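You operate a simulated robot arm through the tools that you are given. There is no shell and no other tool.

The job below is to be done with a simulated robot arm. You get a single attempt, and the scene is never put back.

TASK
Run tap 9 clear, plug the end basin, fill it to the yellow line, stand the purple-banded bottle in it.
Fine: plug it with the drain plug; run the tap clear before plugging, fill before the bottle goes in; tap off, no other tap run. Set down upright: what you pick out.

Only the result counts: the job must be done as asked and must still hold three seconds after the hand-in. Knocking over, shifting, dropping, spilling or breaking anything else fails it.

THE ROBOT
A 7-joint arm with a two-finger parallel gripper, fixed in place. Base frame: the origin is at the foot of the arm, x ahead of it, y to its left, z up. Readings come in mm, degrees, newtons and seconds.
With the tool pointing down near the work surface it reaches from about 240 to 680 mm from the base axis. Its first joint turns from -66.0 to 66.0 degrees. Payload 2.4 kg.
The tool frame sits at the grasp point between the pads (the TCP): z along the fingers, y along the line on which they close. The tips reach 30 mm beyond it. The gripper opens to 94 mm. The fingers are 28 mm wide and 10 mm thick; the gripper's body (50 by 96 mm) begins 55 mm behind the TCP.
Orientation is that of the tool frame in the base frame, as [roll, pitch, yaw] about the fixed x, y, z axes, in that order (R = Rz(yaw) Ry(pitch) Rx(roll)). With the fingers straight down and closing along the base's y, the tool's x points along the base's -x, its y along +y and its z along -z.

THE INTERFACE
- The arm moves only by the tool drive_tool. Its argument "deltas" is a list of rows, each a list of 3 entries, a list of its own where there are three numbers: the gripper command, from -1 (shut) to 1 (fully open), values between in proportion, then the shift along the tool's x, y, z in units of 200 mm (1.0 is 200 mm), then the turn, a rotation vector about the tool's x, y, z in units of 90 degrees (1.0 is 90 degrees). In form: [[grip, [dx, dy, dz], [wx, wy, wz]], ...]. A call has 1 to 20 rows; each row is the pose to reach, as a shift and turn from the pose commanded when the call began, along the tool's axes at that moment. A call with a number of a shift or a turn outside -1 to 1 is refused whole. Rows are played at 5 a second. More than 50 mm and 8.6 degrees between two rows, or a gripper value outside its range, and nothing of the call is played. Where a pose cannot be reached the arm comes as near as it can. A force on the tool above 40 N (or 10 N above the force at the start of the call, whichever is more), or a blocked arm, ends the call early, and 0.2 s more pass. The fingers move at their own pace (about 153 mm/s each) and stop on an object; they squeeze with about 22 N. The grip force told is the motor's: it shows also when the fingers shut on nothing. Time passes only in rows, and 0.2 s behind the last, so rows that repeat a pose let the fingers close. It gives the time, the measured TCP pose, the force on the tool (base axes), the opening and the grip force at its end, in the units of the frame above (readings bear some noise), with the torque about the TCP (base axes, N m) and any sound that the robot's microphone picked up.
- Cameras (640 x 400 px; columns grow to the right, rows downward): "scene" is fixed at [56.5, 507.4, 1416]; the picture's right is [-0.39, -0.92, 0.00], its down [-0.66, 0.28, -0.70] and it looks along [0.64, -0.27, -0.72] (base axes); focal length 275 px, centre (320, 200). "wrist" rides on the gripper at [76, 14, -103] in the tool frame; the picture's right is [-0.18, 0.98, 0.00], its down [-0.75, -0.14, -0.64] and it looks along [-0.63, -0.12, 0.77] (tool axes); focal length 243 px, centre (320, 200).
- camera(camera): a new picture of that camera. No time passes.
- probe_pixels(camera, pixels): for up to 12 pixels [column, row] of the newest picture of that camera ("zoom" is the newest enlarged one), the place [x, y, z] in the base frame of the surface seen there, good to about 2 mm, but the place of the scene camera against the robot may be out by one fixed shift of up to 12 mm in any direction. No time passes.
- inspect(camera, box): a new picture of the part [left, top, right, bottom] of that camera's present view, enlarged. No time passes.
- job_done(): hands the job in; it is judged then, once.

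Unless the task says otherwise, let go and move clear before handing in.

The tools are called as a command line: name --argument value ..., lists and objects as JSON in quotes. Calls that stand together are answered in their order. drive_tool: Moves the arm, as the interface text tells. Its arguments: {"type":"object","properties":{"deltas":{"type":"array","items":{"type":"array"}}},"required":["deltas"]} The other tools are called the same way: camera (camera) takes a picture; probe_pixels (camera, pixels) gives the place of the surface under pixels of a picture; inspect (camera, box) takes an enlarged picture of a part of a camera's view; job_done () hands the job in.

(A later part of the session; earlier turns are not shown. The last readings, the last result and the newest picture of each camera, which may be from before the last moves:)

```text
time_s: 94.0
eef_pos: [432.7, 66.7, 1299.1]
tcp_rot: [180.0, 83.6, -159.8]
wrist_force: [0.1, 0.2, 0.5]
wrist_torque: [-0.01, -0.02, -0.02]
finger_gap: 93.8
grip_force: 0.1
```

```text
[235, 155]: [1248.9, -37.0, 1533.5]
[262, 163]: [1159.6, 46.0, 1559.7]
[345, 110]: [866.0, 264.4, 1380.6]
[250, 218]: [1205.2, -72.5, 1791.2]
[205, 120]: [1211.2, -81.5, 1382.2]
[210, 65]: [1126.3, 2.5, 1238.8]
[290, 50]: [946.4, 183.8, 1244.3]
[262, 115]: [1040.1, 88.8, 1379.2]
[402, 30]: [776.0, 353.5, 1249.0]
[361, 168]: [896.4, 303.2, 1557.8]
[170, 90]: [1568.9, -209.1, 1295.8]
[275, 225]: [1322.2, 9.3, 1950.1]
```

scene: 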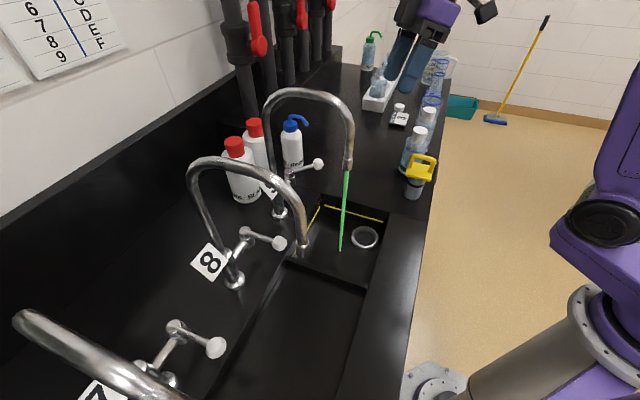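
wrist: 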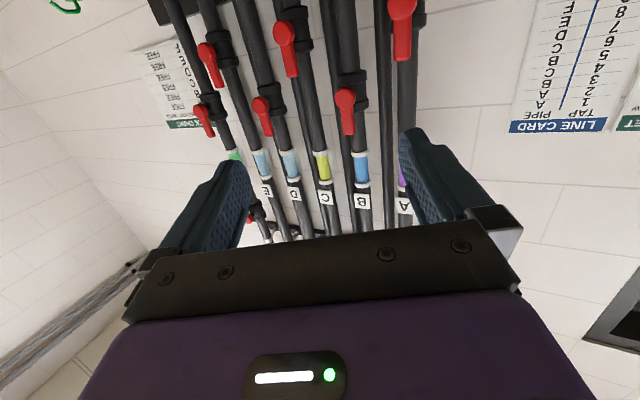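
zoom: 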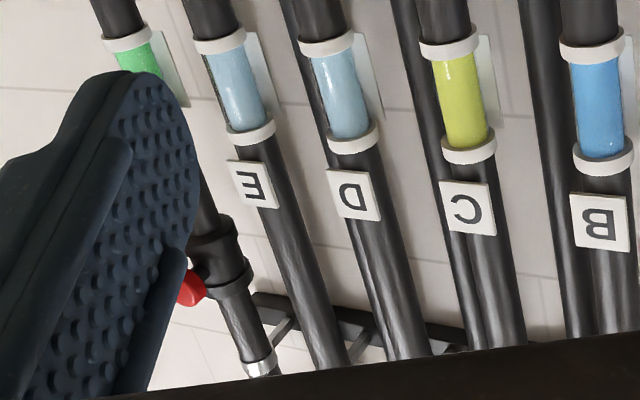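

The F sight glass is the same vivid green as the stream, while the first seconds ran pale and murky. So tap 9 has run clear to pipe F's own water since about 15 s and has been constant since. I'll bring the tool back level and return to the lever.

drive_tool --deltas '[[0.3, [0, 0, 0], [0, 0.093, 0]], [0.3, [0, 0, 0], [0, 0.186, 0]], [0.3, [0, 0, 0], [0, 0.279, 0]], [0.3, [0, 0, 0], [0, 0.372, 0]], [0.3, [0, 0, 0], [0, 0.465, 0]], [0.3, [0, 0, 0], [0, 0.558, 0]], [0.3, [0, 0, 0], [0, 0.651, 0]], [0.3, [0, 0, 0], [0, 0.744, 0]], [0.3, [0, 0, 0], [0, 0.837, 0]], [0.3, [0, 0, 0], [0, 0.93, 0]], [0.3, [0, 0, 0], [0, 0.93, 0]]]'

inspect --camera "scene" --box '[270, 150, 400, 290]'

probe_pixels --camera "scene" --pixels '[[340, 209], [360, 214], [380, 219], [318, 211], [310, 225], [341, 247], [345, 220], [318, 163], [310, 167], [330, 240], [370, 255], [340, 270]]'

camera --camera "wrist"

```text
time_s: 96.4
eef_pos: [433.3, 67.0, 1299.1]
tcp_rot: [-180.0, -0.1, -159.7]
wrist_force: [-0.7, -0.2, 0.1]
wrist_torque: [0.0, -0.03, -0.04]
finger_gap: 61.1
grip_force: 0.0
```

```text
2.86 times, centred on (335, 220) of scene
```

zoom: 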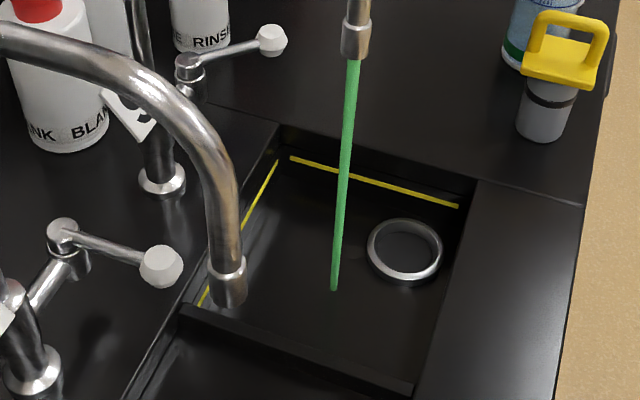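

```text
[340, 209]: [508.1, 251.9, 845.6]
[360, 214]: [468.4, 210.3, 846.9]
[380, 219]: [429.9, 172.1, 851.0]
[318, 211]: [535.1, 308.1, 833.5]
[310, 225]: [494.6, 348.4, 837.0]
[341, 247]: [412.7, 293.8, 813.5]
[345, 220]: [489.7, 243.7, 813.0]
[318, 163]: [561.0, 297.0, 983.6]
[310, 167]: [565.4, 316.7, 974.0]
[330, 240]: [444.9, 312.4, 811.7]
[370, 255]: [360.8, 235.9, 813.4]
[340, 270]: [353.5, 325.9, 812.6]
```

```text
taken
```

wrist: 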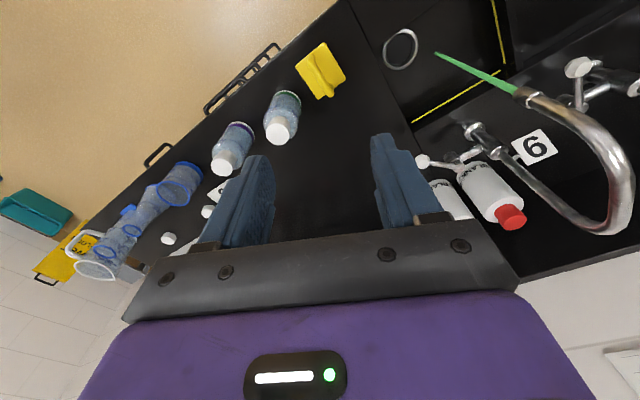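

The knob is now near (571,292,986), and the yellow line is about 34 mm above the basin floor. I'll go back above the lever with the earlier orientation.

drive_tool --deltas '[[0.3, [-0.1, 0.05, 0.035], [0, 0, -0.083]], [0.3, [-0.2, 0.1, 0.07], [0, 0, -0.167]], [0.3, [-0.3, 0.15, 0.105], [0, 0, -0.25]], [0.3, [-0.4, 0.2, 0.14], [0, 0, -0.333]], [0.3, [-0.5, 0.25, 0.175], [0, 0, -0.417]], [0.3, [-0.6, 0.3, 0.21], [0, 0, -0.5]], [0.3, [-0.698, 0.345, 0.245], [0, 0, -0.583]], [0.3, [-0.698, 0.345, 0.245], [0, 0, -0.583]]]'

```text
time_s: 98.2
eef_pos: [539.7, 180.7, 1250.7]
tcp_rot: [180.0, -0.1, -107.0]
wrist_force: [0.2, -0.5, -0.1]
wrist_torque: [-0.01, 0.03, 0.0]
finger_gap: 61.1
grip_force: 0.1
```

The tool is level at (540,181,1251). Next I'll tilt 20° and come to the pre-grasp behind the knob.

drive_tool --deltas '[[0.3, [-0.083, -0.015, 0.156], [-0.016, -0.053, 0]], [0.3, [-0.166, -0.03, 0.312], [-0.033, -0.106, 0]], [0.3, [-0.25, -0.045, 0.468], [-0.049, -0.159, 0]], [0.3, [-0.333, -0.06, 0.625], [-0.065, -0.212, 0]], [0.3, [-0.333, -0.06, 0.625], [-0.065, -0.212, 0]]]'

camera --camera "wrist"

```text
time_s: 99.4
eef_pos: [570.6, 240.8, 1125.4]
tcp_rot: [173.9, 19.1, -108.2]
wrist_force: [0.0, -0.1, -0.6]
wrist_torque: [-0.01, 0.01, -0.01]
finger_gap: 61.3
grip_force: 0.0
```

```text
taken
```

wrist: 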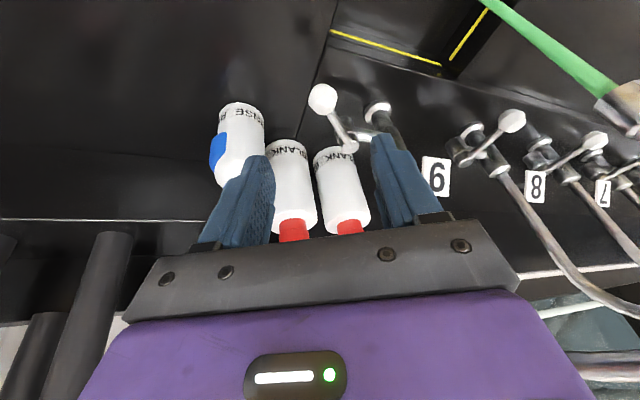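

probe_pixels --camera "wrist" --pixels '[[323, 95], [323, 103], [316, 98], [330, 98], [335, 122], [349, 146], [240, 125]]'

inspect --camera "scene" --box '[250, 50, 400, 260]'

```text
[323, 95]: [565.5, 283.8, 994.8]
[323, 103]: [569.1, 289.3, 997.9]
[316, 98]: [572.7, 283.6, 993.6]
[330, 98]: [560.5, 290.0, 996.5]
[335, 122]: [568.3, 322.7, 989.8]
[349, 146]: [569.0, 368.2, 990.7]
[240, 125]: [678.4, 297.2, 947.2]
```

```text
1.90 times, centred on (325, 155) of scene
```

zoom: 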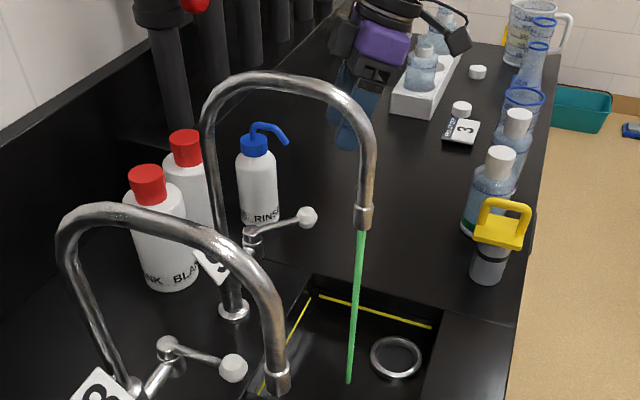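

The knob centre is about (568,290,985), within the open fingers. I'll advance 150 mm, then narrow around it.

drive_tool --deltas '[[0.3, [0, 0, 0.2], [0, 0, 0]], [0.3, [0, 0, 0.4], [0, 0, 0]], [0.3, [0, 0.01, 0.6], [0, 0, 0]], [0.3, [0, 0.012, 0.75], [0, 0, 0]], [0.0, [0, 0.012, 0.75], [0, 0, 0]], [-0.2, [0, 0.012, 0.75], [0, 0, 0]]]'

camera --camera "wrist"

```text
time_s: 100.8
eef_pos: [567.2, 289.6, 984.0]
tcp_rot: [174.0, 19.1, -108.2]
wrist_force: [-0.1, -0.1, 1.1]
wrist_torque: [0.03, 0.0, 0.06]
finger_gap: 37.6
grip_force: 0.0
```

```text
taken
```

wrist: 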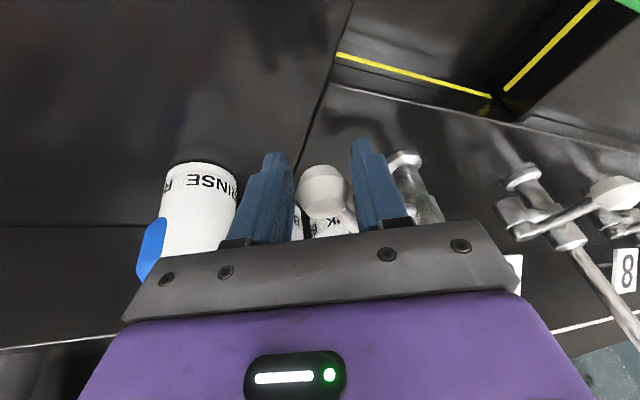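

The knob sits between the fingers at (323,190). I'll swing the lever most of the way back to a trickle and look.

drive_tool --deltas '[[-0.2, [0.01, 0.053, 0.002], [0, 0, 0]], [-0.2, [0.02, 0.106, 0.004], [0, 0, 0]], [-0.2, [0.02, 0.145, 0.008], [0, 0, 0]], [-0.2, [0.02, 0.185, 0.013], [0, 0, 0]], [-0.2, [0.013, 0.22, 0.02], [0, 0, 0]], [-0.2, [0.006, 0.257, 0.026], [0, 0, 0]]]'

inspect --camera "scene" --box '[270, 130, 410, 280]'

camera --camera "wrist"

```text
time_s: 102.2
eef_pos: [519.4, 307.0, 984.1]
tcp_rot: [173.9, 19.1, -108.1]
wrist_force: [0.9, 0.2, 0.3]
wrist_torque: [-0.01, 0.04, 0.01]
finger_gap: 38.1
grip_force: 0.3
```

```text
2.67 times, centred on (340, 205) of scene
```

zoom: 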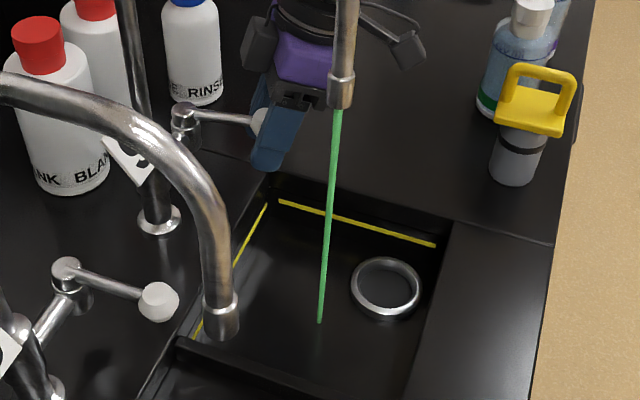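

```text
taken
```

wrist: 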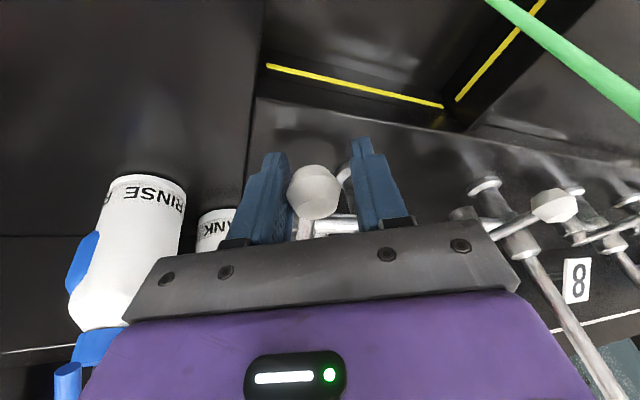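

The flow is reduced but still moderate. I'll ease the lever a little further toward shut for a thin trickle.

drive_tool --deltas '[[-0.2, [-0.007, 0.018, 0.004], [0, 0, 0]], [-0.2, [-0.014, 0.036, 0.008], [0, 0, 0]], [-0.2, [-0.014, 0.036, 0.008], [0, 0, 0]]]'

inspect --camera "scene" --box '[270, 130, 410, 280]'

```text
time_s: 103.0
eef_pos: [512.4, 312.5, 985.7]
tcp_rot: [173.9, 19.0, -108.2]
wrist_force: [-0.7, 0.1, 0.1]
wrist_torque: [0.04, 0.0, 0.0]
finger_gap: 37.7
grip_force: 0.2
```

```text
2.67 times, centred on (340, 205) of scene
```

zoom: 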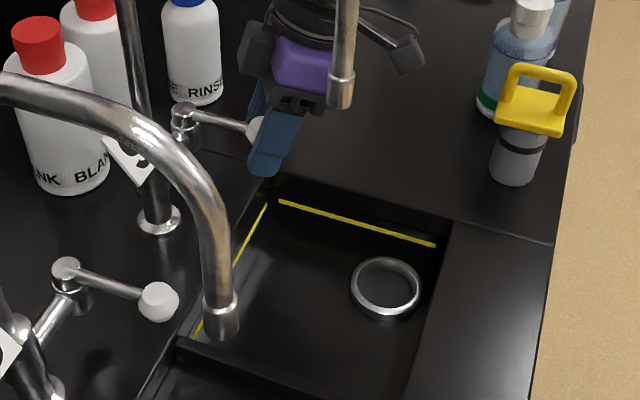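

The stream has stopped, so tap 9 is off with a small dead zone. I'll open the fingers and retract along the tool axis, staying clear of the arch.

drive_tool --deltas '[[0.3, [0, 0, 0], [0, 0, 0]], [0.3, [0, 0, 0], [0, 0, 0]], [0.3, [0, 0, -0.15], [0, 0, 0]], [0.3, [0, 0, -0.35], [0, 0, 0]], [0.3, [0, 0, -0.55], [0, 0, 0]], [0.3, [0.0, 0, -0.75], [0, 0, 0]], [0.3, [0.2, 0, -0.85], [0, 0, 0]], [0.3, [0.4, 0, -0.95], [0, 0, 0]], [0.3, [0.6, 0.0, -0.95], [0, 0, 0]], [0.3, [0.8, 0.1, -0.95], [0, 0, 0]], [0.3, [0.8, 0.1, -0.95], [0, 0, 0]]]'

camera --camera "scene"

camera --camera "wrist"

```text
time_s: 105.4
eef_pos: [447.2, 105.1, 1112.1]
tcp_rot: [174.0, 19.0, -108.2]
wrist_force: [0.3, 0.3, -0.3]
wrist_torque: [-0.02, -0.03, 0.03]
finger_gap: 60.9
grip_force: 0.0
```

```text
taken
```

scene: 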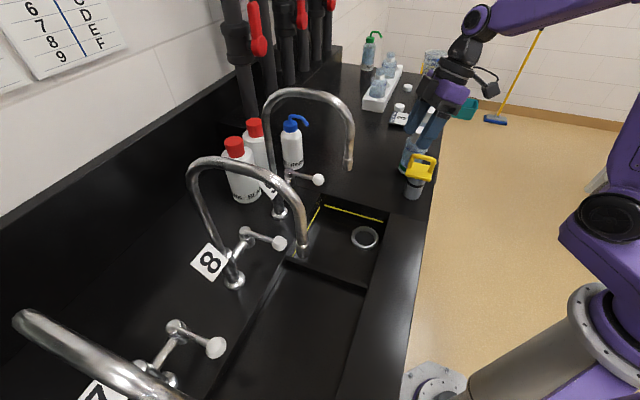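

```text
taken
```

wrist: 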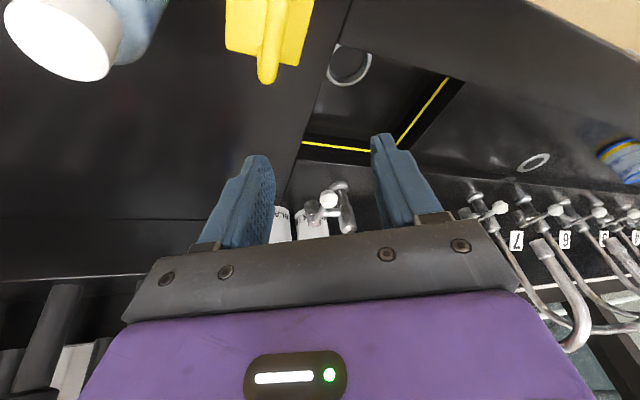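

The tap is off, and the plug handle is at wrist (270,45). I'll reorient so the fingers close across the handle bar, with the tool leaning back 20° toward the robot, and go to the plug's pre-grasp.

drive_tool --deltas '[[0.3, [0.06, 0.013, -0.052], [0.034, -0.005, 0.058]], [0.3, [0.12, 0.026, -0.105], [0.067, -0.01, 0.115]], [0.3, [0.18, 0.039, -0.157], [0.101, -0.015, 0.173]], [0.3, [0.24, 0.052, -0.21], [0.134, -0.021, 0.23]], [0.3, [0.299, 0.065, -0.262], [0.168, -0.0257, 0.288]], [0.3, [0.299, 0.065, -0.262], [0.168, -0.0257, 0.288]]]'

camera --camera "wrist"

```text
time_s: 106.8
eef_pos: [417.5, 39.7, 1143.9]
tcp_rot: [179.9, 19.9, -135.8]
wrist_force: [0.5, -0.7, -0.6]
wrist_torque: [-0.04, -0.02, 0.01]
finger_gap: 61.0
grip_force: 0.2
```

```text
taken
```

wrist: 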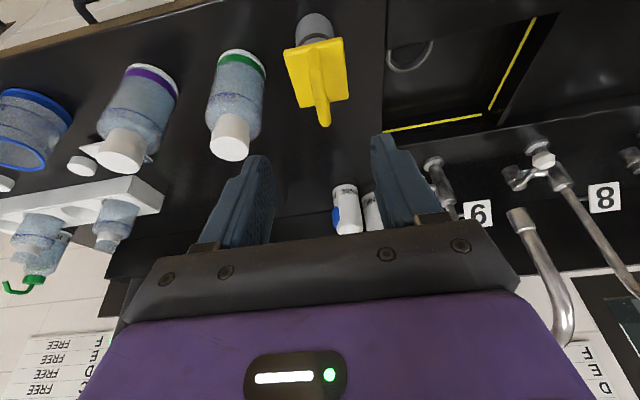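

Now the plug handle is aligned with the view at (320,85), its bar running up and down the picture. I'll enlarge and probe the bar's ends.

inspect --camera "wrist" --box '[270, 0, 370, 130]'

probe_pixels --camera "zoom" --pixels '[[320, 370], [318, 330], [315, 280], [310, 230], [305, 190], [200, 260], [420, 240], [420, 300], [290, 60], [230, 80], [330, 80], [300, 120]]'

```text
3.08 times, centred on (320, 65) of wrist
```

zoom: 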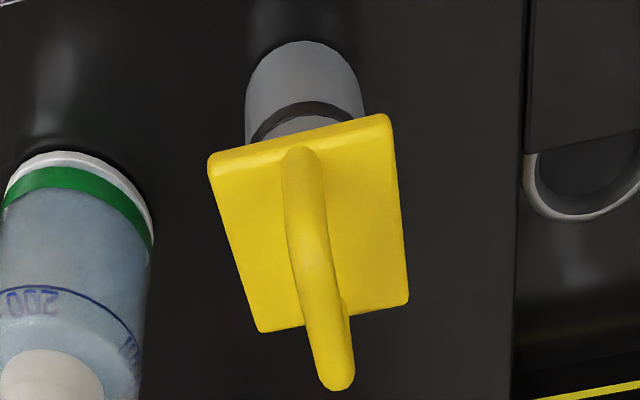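

```text
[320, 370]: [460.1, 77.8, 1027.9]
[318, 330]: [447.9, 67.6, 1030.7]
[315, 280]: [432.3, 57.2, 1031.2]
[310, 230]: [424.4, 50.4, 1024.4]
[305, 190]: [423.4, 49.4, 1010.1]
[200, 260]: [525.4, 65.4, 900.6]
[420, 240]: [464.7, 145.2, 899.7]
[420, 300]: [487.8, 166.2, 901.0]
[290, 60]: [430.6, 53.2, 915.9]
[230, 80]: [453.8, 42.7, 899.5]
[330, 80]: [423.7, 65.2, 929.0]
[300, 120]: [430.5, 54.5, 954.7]
```

The bar centre is about (442,64) with its top at z≈1031, at a bearing of about 40°. I'll advance most of the way with a 4.5° yaw correction and check again.

drive_tool --deltas '[[0.3, [0.01, 0.001, 0.2], [0.008, 0, 0.024]], [0.3, [0.02, 0.002, 0.4], [0.017, 0, 0.047]], [0.3, [0.02, 0.002, 0.4], [0.017, 0, 0.047]]]'

camera --camera "wrist"

inspect --camera "scene" --box '[370, 80, 470, 210]'

```text
time_s: 107.6
eef_pos: [433.3, 57.3, 1067.8]
tcp_rot: [179.9, 20.1, -140.3]
wrist_force: [1.0, 0.2, 0.2]
wrist_torque: [0.0, -0.02, 0.01]
finger_gap: 60.9
grip_force: 0.1
```

```text
taken
```

wrist: 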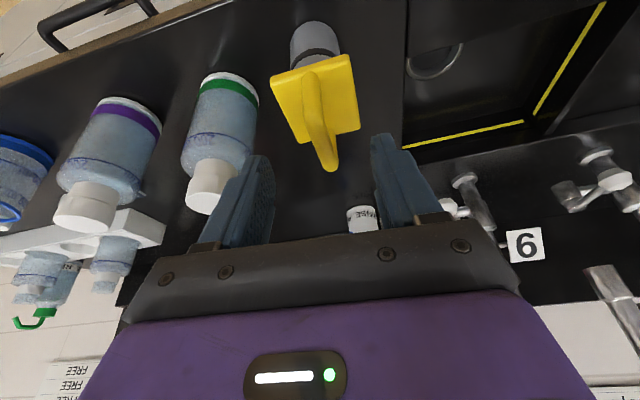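

```text
3.08 times, centred on (420, 145) of scene
```

zoom: 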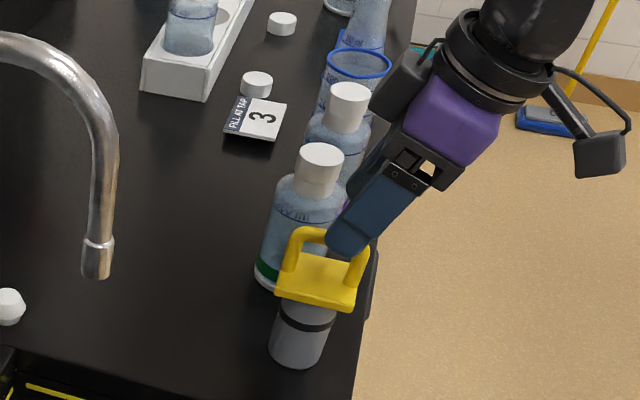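

I'll probe the bar again from here to settle its direction and centre.

inspect --camera "wrist" --box '[260, 20, 380, 180]'

probe_pixels --camera "wrist" --pixels '[[331, 163], [325, 148], [319, 132], [314, 115], [309, 95], [270, 78], [348, 58], [358, 125], [300, 140], [282, 100], [340, 100], [316, 30]]'

```text
2.50 times, centred on (320, 100) of wrist
```

zoom: 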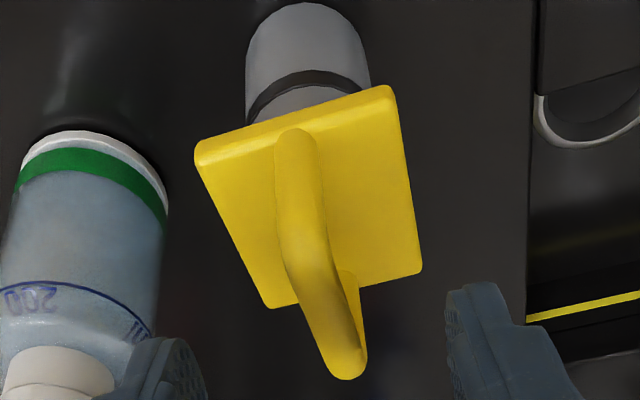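

```text
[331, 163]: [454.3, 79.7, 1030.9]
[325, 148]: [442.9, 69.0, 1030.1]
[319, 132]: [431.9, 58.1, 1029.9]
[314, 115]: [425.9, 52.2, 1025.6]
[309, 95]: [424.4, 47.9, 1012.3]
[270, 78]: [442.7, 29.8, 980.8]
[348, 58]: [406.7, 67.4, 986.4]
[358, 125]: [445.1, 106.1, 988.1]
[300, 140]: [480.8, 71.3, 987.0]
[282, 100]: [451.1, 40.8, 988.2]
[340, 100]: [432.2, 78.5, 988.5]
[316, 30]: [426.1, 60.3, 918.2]
```

The plate corners put the handle centre at (443.5,69) with the bar at bearing 45°. I'll undo the yaw tweak, go down to the bar and close on it.

drive_tool --deltas '[[0.3, [-0.004, 0.008, 0.1], [-0.01, 0, -0.028]], [0.3, [-0.008, 0.016, 0.206], [-0.02, 0, -0.055]], [0.3, [-0.008, 0.016, 0.206], [-0.02, 0, -0.055]]]'

camera --camera "wrist"

inspect --camera "scene" --box '[370, 80, 470, 210]'

```text
time_s: 108.4
eef_pos: [443.4, 71.3, 1029.1]
tcp_rot: [179.9, 20.0, -135.0]
wrist_force: [-0.4, -0.1, -0.9]
wrist_torque: [0.0, 0.0, -0.02]
finger_gap: 61.2
grip_force: 0.0
```

```text
taken
```

wrist: 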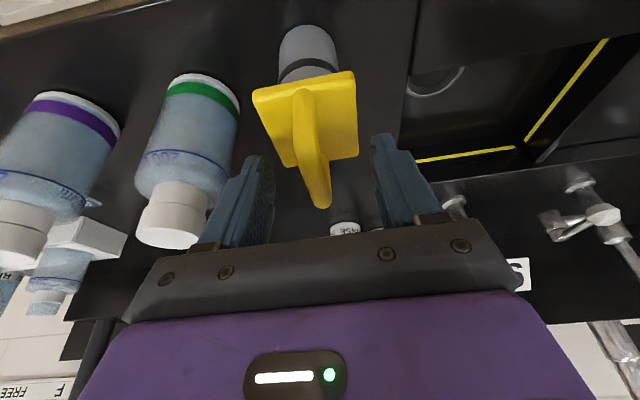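

```text
3.08 times, centred on (420, 145) of scene
```

zoom: 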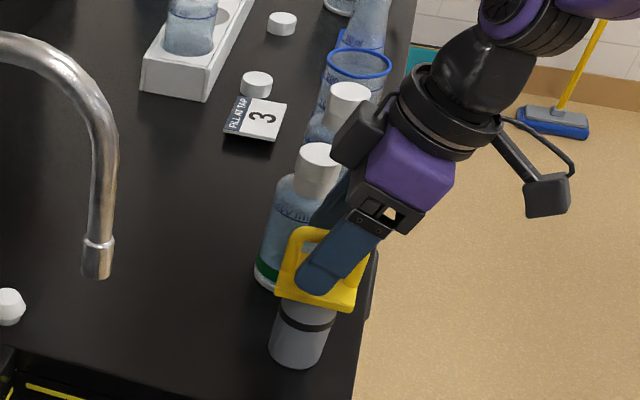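

The fingers straddle the handle bar with the tips just above the plate. Closing now.

drive_tool --deltas '[[0, [0, 0, 0], [0, 0, 0]], [-1, [0, 0, 0], [0, 0, 0]], [-1, [0, 0, 0], [0, 0, 0]], [-1, [0, 0, 0], [0, 0, 0]]]'

camera --camera "wrist"

inspect --camera "scene" --box '[370, 80, 470, 210]'

```text
time_s: 109.4
eef_pos: [443.1, 70.9, 1030.7]
tcp_rot: [179.8, 19.9, -135.0]
wrist_force: [0.2, 1.3, -0.2]
wrist_torque: [0.05, -0.05, -0.03]
finger_gap: 15.6
grip_force: 22.0
```

```text
taken
```

wrist: 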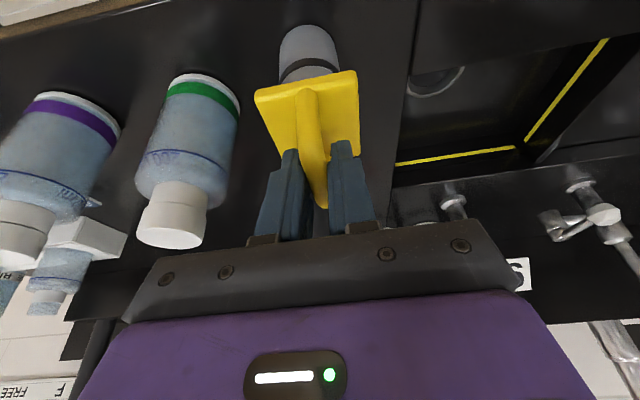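

```text
3.08 times, centred on (420, 145) of scene
```

zoom: 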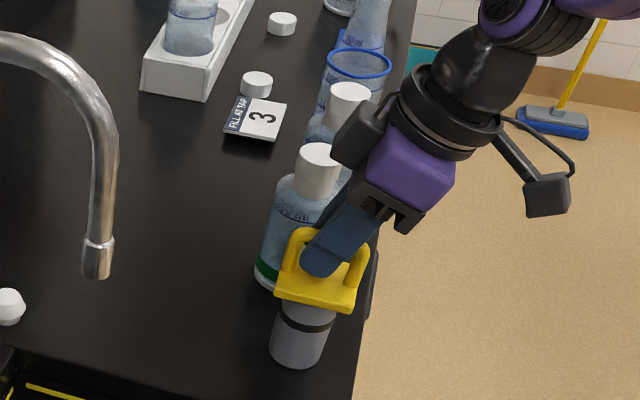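

The handle is gripped at 15.6 mm with 22 N. I'll lift straight up 70 mm and check the hold.

drive_tool --deltas '[[-1, [-0.02, 0, -0.055], [0, 0, 0]], [-1, [-0.06, 0, -0.165], [0, 0, 0]], [-1, [-0.12, 0, -0.329], [0, 0, 0]], [-1, [-0.12, 0, -0.329], [0, 0, 0]]]'

camera --camera "wrist"

inspect --camera "scene" --box '[340, 60, 470, 230]'

```text
time_s: 110.4
eef_pos: [444.3, 70.6, 1100.2]
tcp_rot: [179.8, 20.0, -135.0]
wrist_force: [0.1, 0.1, -2.3]
wrist_torque: [0.03, 0.01, -0.02]
finger_gap: 15.7
grip_force: 22.1
```

```text
taken
```

wrist: 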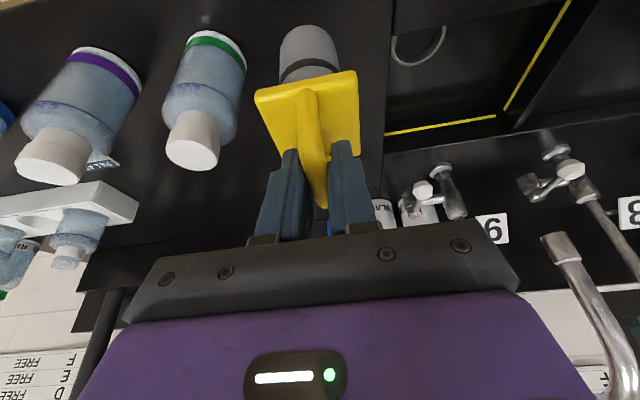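

```text
2.35 times, centred on (405, 145) of scene
```

zoom: 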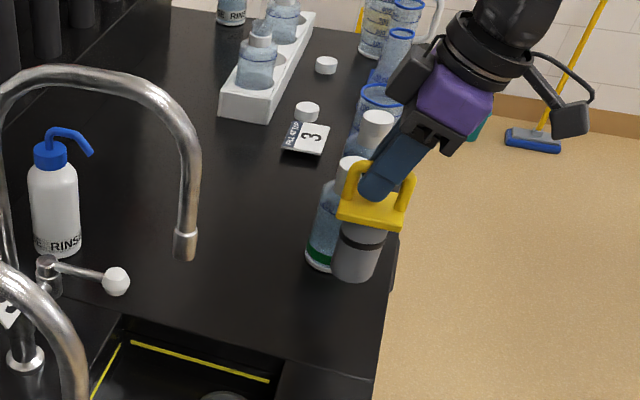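

The plug is held upright (2.3 N). I'll probe the plug body's width and the drain ring.

inspect --camera "wrist" --box '[260, 10, 460, 120]'

probe_pixels --camera "wrist" --pixels '[[308, 28], [282, 50], [335, 44], [308, 40], [280, 70], [338, 62], [393, 40], [445, 35], [418, 66], [418, 45], [404, 60], [437, 55]]'

```text
3.20 times, centred on (360, 65) of wrist
```

zoom: 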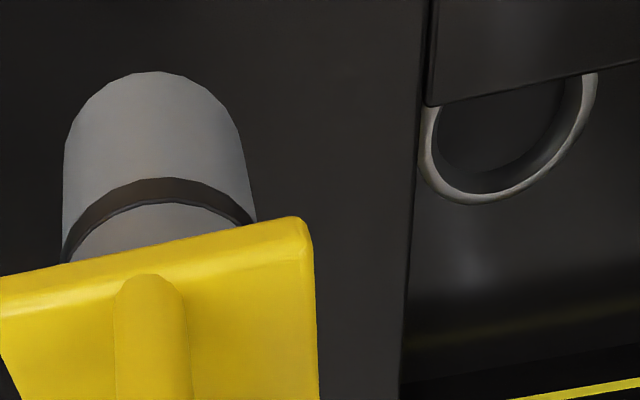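

```text
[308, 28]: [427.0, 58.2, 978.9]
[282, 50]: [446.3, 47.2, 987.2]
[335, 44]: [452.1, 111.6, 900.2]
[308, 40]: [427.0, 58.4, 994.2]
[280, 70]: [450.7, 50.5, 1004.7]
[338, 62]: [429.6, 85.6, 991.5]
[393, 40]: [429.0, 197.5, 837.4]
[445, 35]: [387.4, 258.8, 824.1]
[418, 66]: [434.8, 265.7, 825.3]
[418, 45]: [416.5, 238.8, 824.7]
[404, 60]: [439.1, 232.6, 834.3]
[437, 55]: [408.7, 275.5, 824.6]
```

The ring centre fits near (413,226) with outer radius 33 and inner about 27, and the plug radius is about 23. I'll move partway toward the drain at this height for a better ring measurement.

drive_tool --deltas '[[-1, [-0.08, 0.12, 0.03], [0, 0, 0]], [-1, [-0.16, 0.25, 0.06], [0, 0, 0]], [-1, [-0.22, 0.35, 0.08], [0, 0, 0]], [-1, [-0.22, 0.35, 0.08], [0, 0, 0]]]'

camera --camera "wrist"

camera --camera "scene"

```text
time_s: 111.4
eef_pos: [425.8, 155.0, 1099.5]
tcp_rot: [179.9, 20.0, -135.0]
wrist_force: [-0.7, -1.3, -1.9]
wrist_torque: [0.04, 0.0, -0.02]
finger_gap: 15.5
grip_force: 21.7
```

```text
taken
```

wrist: 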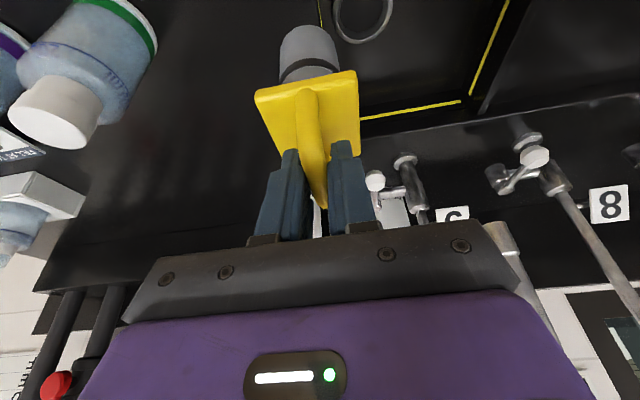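

```text
taken
```

scene: 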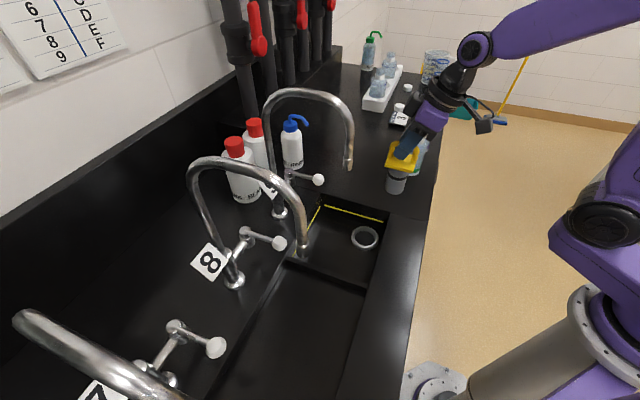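

The ring is at the top of the wrist view (360,15). I'll measure it finely with enlarged views from both cameras.

inspect --camera "scene" --box '[340, 215, 390, 260]'

probe_pixels --camera "zoom" --pixels '[[150, 190], [495, 215], [320, 90], [300, 325], [200, 115], [440, 120], [195, 290], [440, 300], [320, 200], [345, 128], [190, 170], [455, 200]]'

inspect --camera "wrist" --box '[320, 0, 400, 50]'

probe_pixels --camera "wrist" --pixels '[[335, 10], [336, 20], [341, 32], [350, 40], [362, 42], [375, 36], [386, 22], [391, 8], [337, 2], [393, 1], [382, 15], [360, 36]]'

```text
8.89 times, centred on (365, 238) of scene
```

zoom: 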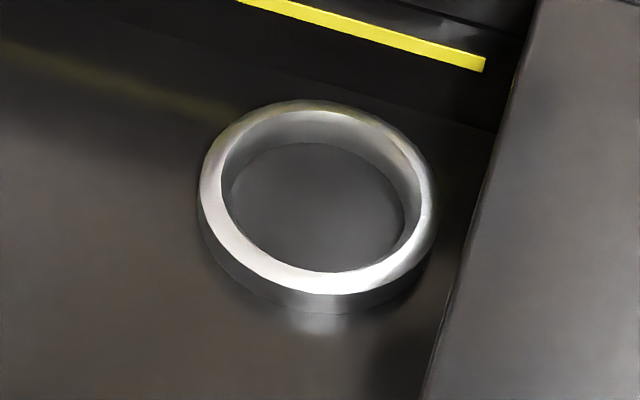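

```text
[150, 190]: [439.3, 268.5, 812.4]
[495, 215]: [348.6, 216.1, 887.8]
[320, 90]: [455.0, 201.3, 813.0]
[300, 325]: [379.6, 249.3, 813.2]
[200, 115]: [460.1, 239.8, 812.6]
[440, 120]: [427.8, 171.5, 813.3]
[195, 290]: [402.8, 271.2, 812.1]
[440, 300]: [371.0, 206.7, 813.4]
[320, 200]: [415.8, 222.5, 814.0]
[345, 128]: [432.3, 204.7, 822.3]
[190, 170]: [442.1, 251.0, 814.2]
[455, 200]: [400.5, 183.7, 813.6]
```

```text
8.00 times, centred on (360, 25) of wrist
```

zoom: 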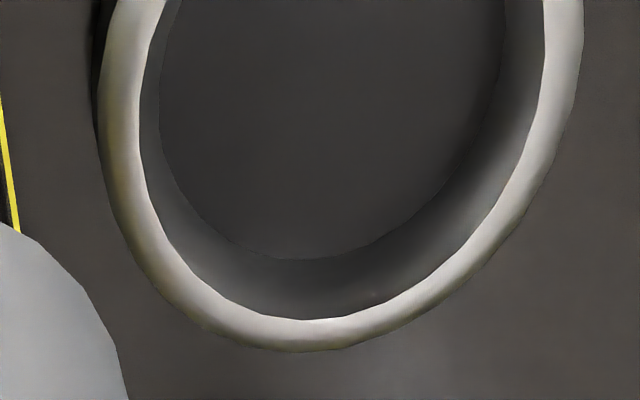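

```text
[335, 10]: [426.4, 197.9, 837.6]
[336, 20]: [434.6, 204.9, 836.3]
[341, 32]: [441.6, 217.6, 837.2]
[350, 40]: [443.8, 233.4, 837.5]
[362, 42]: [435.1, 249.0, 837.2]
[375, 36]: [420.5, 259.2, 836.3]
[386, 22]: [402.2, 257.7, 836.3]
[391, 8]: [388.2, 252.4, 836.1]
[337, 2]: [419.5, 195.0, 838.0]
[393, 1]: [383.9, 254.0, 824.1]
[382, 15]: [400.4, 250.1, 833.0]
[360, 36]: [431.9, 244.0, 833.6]
```

The ring centre is about (412.3,227.3) with its rim at z≈836. Now I'll measure the held plug's centre relative to the TCP from plate corners and body.

inspect --camera "wrist" --box '[240, 10, 380, 180]'

probe_pixels --camera "wrist" --pixels '[[257, 92], [354, 75], [357, 147], [276, 140], [300, 92], [320, 88], [308, 30], [283, 50], [333, 45], [308, 45], [264, 115], [345, 110]]'

```text
2.35 times, centred on (310, 95) of wrist
```

zoom: 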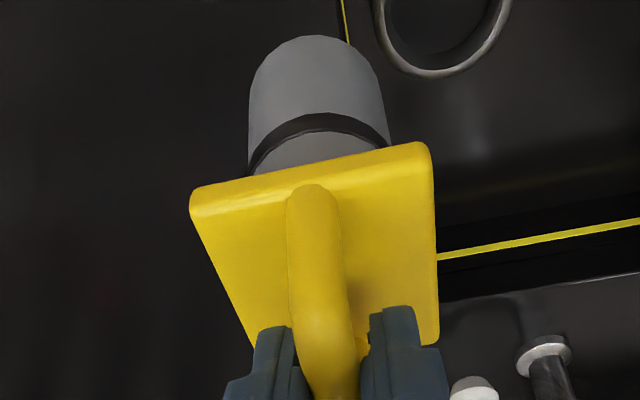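

```text
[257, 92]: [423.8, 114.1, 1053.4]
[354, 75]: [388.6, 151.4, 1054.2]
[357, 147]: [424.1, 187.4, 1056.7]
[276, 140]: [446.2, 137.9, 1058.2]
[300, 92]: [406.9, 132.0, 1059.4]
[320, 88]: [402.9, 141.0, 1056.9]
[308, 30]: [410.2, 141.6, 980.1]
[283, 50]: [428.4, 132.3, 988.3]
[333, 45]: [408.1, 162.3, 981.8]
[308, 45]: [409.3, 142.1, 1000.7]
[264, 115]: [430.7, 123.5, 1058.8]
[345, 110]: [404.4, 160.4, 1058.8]
```

The held plug's centre sits at TCP+(-1.8,-4.1), so the TCP should go to (414.1,231.4). I'll move over the drain and lower to just above the ring.

drive_tool --deltas '[[-1, [-0.1, 0.15, 0.037], [0, 0, 0]], [-1, [-0.215, 0.311, 0.078], [0, 0, 0]], [-1, [-0.146, 0.311, 0.266], [0, 0, 0]], [-1, [-0.077, 0.311, 0.454], [0, 0, 0]], [-1, [-0.077, 0.311, 0.454], [0, 0, 0]]]'

camera --camera "wrist"

inspect --camera "scene" --box '[270, 80, 430, 290]'

```text
time_s: 112.6
eef_pos: [414.3, 229.9, 1017.8]
tcp_rot: [179.8, 20.0, -134.9]
wrist_force: [0.3, 0.2, -2.4]
wrist_torque: [-0.01, 0.0, -0.02]
finger_gap: 15.7
grip_force: 21.6
```

```text
taken
```

wrist: 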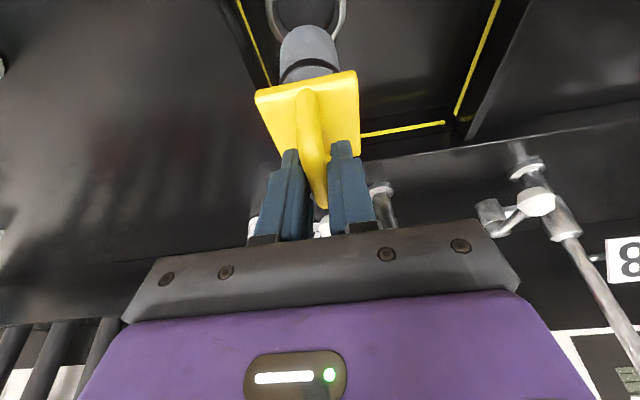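

```text
1.90 times, centred on (350, 185) of scene
```

zoom: 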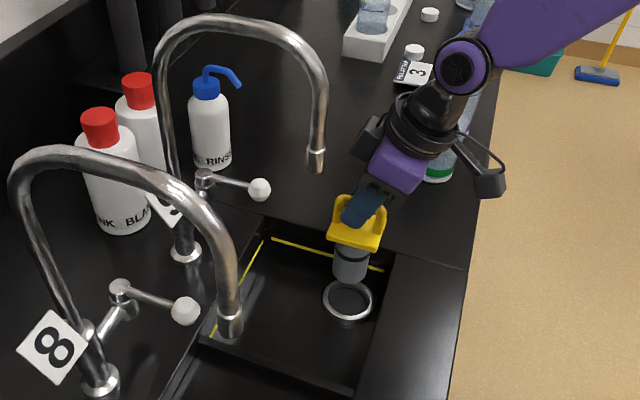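

The plug is lined up over the ring (plug column 308, ring 268–346). I'll lower 45 mm to just above the rim and check.

drive_tool --deltas '[[-1, [0.038, 0, 0.105], [0, 0, 0]], [-1, [0.077, 0, 0.211], [0, 0, 0]], [-1, [0.077, 0, 0.211], [0, 0, 0]]]'

camera --camera "wrist"

inspect --camera "scene" --box '[320, 170, 410, 260]'

inspect --camera "wrist" --box '[250, 0, 370, 90]'

```text
time_s: 113.4
eef_pos: [413.7, 229.5, 973.1]
tcp_rot: [180.0, 20.0, -134.9]
wrist_force: [0.2, 0.1, -3.1]
wrist_torque: [0.02, 0.01, 0.0]
finger_gap: 15.8
grip_force: 21.6
```

```text
taken
```

wrist: 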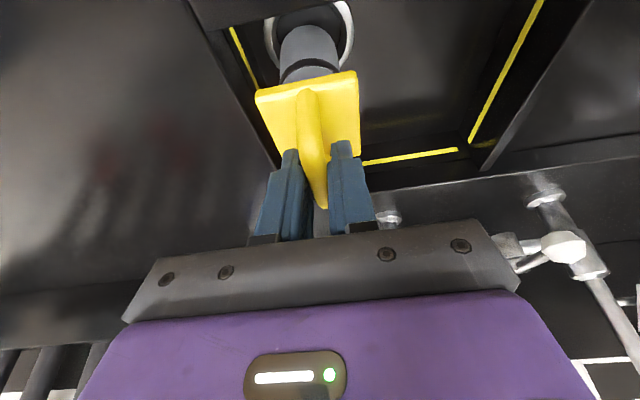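

```text
4.44 times, centred on (365, 215) of scene
```

zoom: 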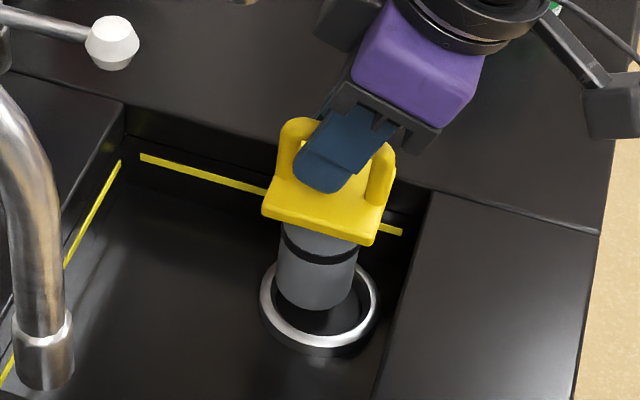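

```text
4.44 times, centred on (310, 45) of wrist
```

zoom: 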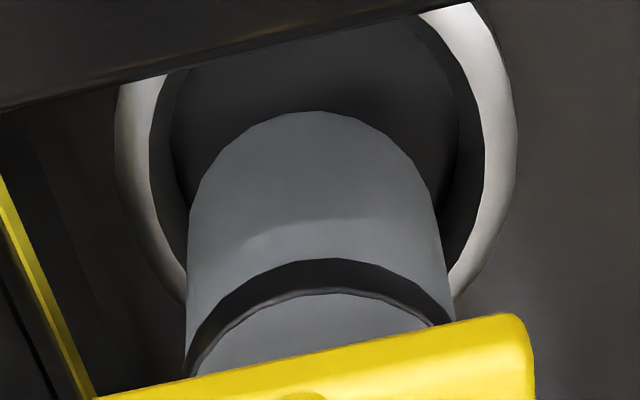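

The plug bottom is inside the ring outline in both views, needing about 2 mm toward +y. I'll apply that and lower gently.

drive_tool --deltas '[[-1, [-0.002, 0.01, 0.001], [0, 0, 0]], [-1, [0.007, 0.01, 0.026], [0, 0, 0]], [-1, [0.016, 0.01, 0.05], [0, 0, 0]], [-1, [0.025, 0.01, 0.076], [0, 0, 0]], [-1, [0.025, 0.01, 0.076], [0, 0, 0]]]'

inspect --camera "scene" --box '[320, 170, 410, 260]'

inspect --camera "wrist" --box '[250, 0, 370, 90]'

```text
time_s: 114.6
eef_pos: [413.5, 230.6, 958.0]
tcp_rot: [179.9, 19.9, -135.0]
wrist_force: [-2.4, -3.6, -4.5]
wrist_torque: [-0.44, 0.42, -0.04]
finger_gap: 15.5
grip_force: 22.0
```

```text
4.44 times, centred on (365, 215) of scene
```

zoom: 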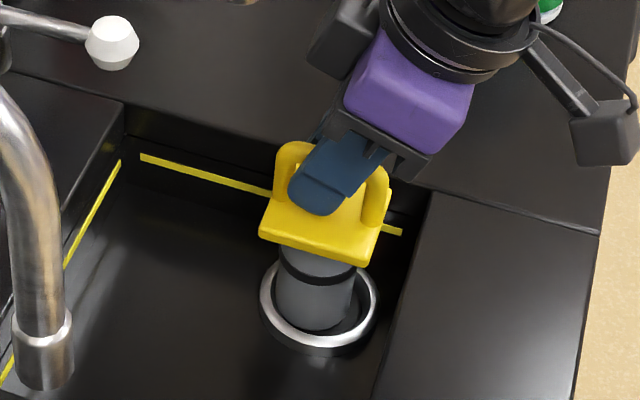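

```text
4.44 times, centred on (310, 45) of wrist
```

zoom: 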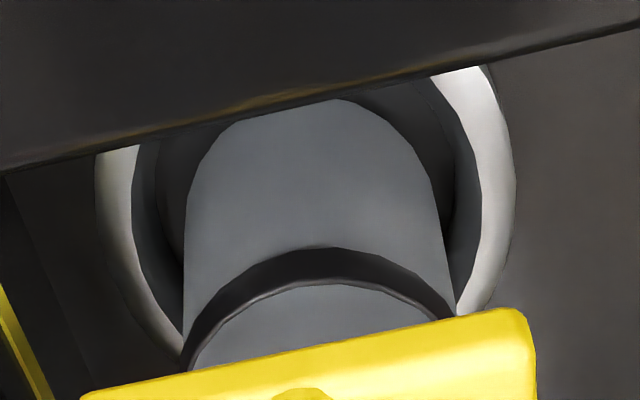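

The lateral force of 4 N toward -(x,y) shows the plug's foot touching the ring's far wall. I'll shift back 4 mm toward the robot before lowering more.

drive_tool --deltas '[[-1, [0.01, 0, -0.003], [0, 0, 0]], [-1, [0.019, 0, -0.007], [0, 0, 0]], [-1, [0.019, 0, -0.007], [0, 0, 0]]]'

inspect --camera "scene" --box '[320, 170, 410, 260]'

probe_pixels --camera "zoom" --pixels '[[280, 305], [350, 300], [318, 300], [318, 280], [265, 310], [375, 310], [325, 345], [360, 320], [262, 235], [365, 262], [290, 320], [345, 325]]'

```text
time_s: 115.4
eef_pos: [410.3, 229.3, 958.8]
tcp_rot: [-179.9, 20.2, -135.0]
wrist_force: [0.0, -0.3, -2.2]
wrist_torque: [0.0, 0.04, 0.05]
finger_gap: 15.8
grip_force: 21.8
```

```text
4.44 times, centred on (365, 215) of scene
```

zoom: 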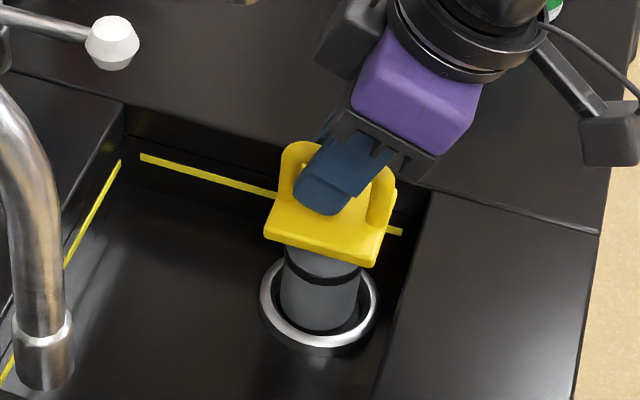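

```text
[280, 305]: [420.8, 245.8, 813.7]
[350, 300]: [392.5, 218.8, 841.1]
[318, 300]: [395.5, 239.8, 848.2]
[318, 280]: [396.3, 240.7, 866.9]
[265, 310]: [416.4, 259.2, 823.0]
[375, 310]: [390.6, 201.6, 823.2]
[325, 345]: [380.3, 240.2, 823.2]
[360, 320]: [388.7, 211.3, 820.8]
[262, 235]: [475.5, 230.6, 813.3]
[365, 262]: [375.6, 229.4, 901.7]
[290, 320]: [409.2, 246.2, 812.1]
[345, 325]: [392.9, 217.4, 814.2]
```

The plug now looks centred in the ring with no side force. I'll lower in small steps until it seats.

drive_tool --deltas '[[-1, [0.004, 0, 0.01], [0, 0, 0]], [-1, [0.008, 0, 0.021], [0, 0, 0]], [-1, [0.0085, 0, 0.0235], [0, 0, 0]]]'

inspect --camera "scene" --box '[320, 170, 410, 260]'

```text
time_s: 116.2
eef_pos: [412.2, 228.4, 953.7]
tcp_rot: [180.0, 20.3, -135.1]
wrist_force: [-2.1, -3.2, 16.7]
wrist_torque: [-0.02, 0.02, 0.01]
finger_gap: 15.8
grip_force: 22.4
```

```text
4.44 times, centred on (365, 215) of scene
```

zoom: 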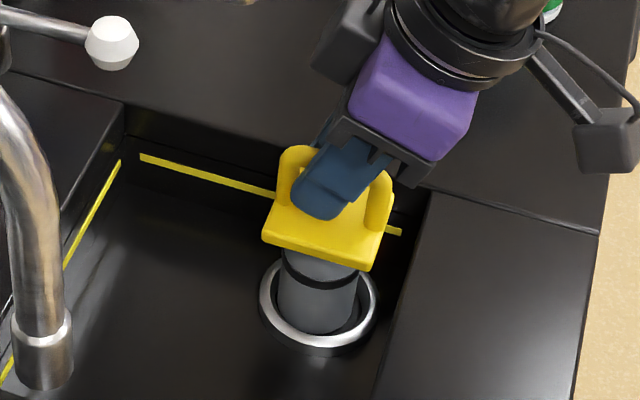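

It is seated: 16.7 N upward at the expected floor height. I'll ease off slightly, open the fingers and retract along the tool axis.

drive_tool --deltas '[[-1, [-0.003, 0, -0.008], [0, 0, 0]], [-0.4, [-0.003, 0, -0.008], [0, 0, 0]], [0.0, [-0.003, 0, -0.008], [0, 0, 0]], [0.2, [-0.003, 0, -0.008], [0, 0, 0]]]'

inspect --camera "scene" --box '[320, 170, 410, 260]'

camera --camera "wrist"

```text
time_s: 117.2
eef_pos: [409.7, 229.5, 953.5]
tcp_rot: [179.9, 19.9, -135.1]
wrist_force: [-0.1, 0.4, 0.3]
wrist_torque: [0.03, 0.0, 0.01]
finger_gap: 56.2
grip_force: 0.2
```

```text
4.44 times, centred on (365, 215) of scene
```

zoom: 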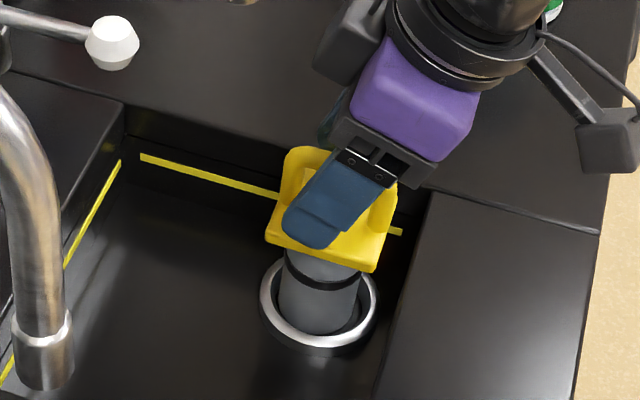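

```text
taken
```

wrist: 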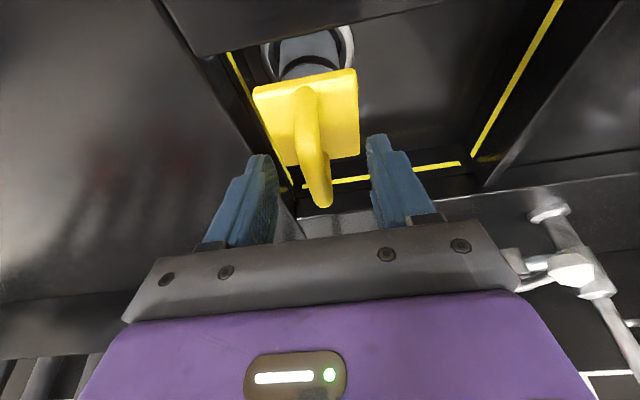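

The plug stands free and upright, centred in the ring. I'll retract along the tool axis, then move out to the right, clear of the spout.

drive_tool --deltas '[[0.3, [0, 0, -0.1], [0, 0, 0]], [0.3, [0, 0, -0.3], [0, 0, 0]], [0.3, [0, 0, -0.5], [0, 0, 0]], [0.3, [0, 0, -0.7], [0, 0, 0]], [0.3, [-0.08, -0.15, -0.8], [0, 0, 0]], [0.3, [-0.18, -0.33, -0.86], [0, 0, 0]], [0.3, [-0.276, -0.507, -0.919], [0, 0, 0]], [0.3, [-0.276, -0.507, -0.919], [0, 0, 0]]]'

camera --camera "scene"

camera --camera "wrist"

inspect --camera "scene" --box '[320, 170, 410, 260]'

```text
time_s: 119.0
eef_pos: [476.3, 152.4, 1147.2]
tcp_rot: [179.9, 20.0, -135.0]
wrist_force: [0.7, 0.2, 0.2]
wrist_torque: [0.01, 0.0, 0.0]
finger_gap: 61.2
grip_force: 0.1
```

```text
taken
```

scene: 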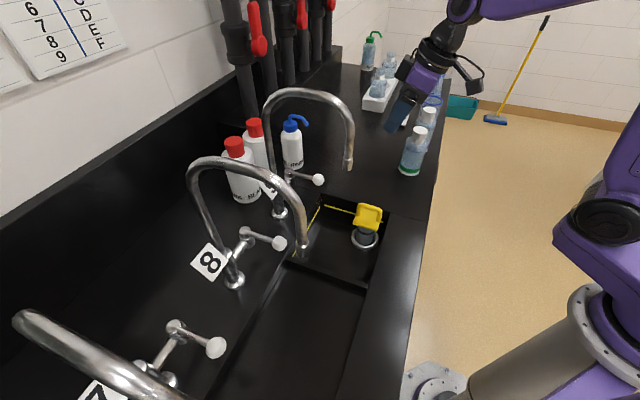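

```text
taken
```

wrist: 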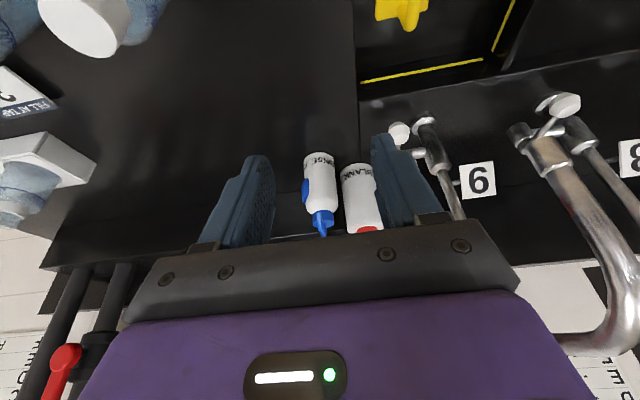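

```text
4.44 times, centred on (365, 215) of scene
```

zoom: 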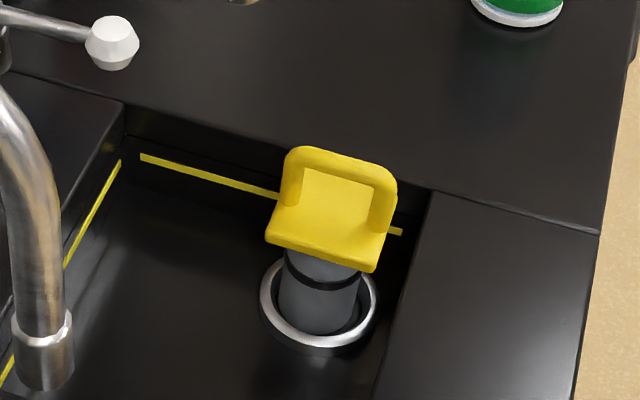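

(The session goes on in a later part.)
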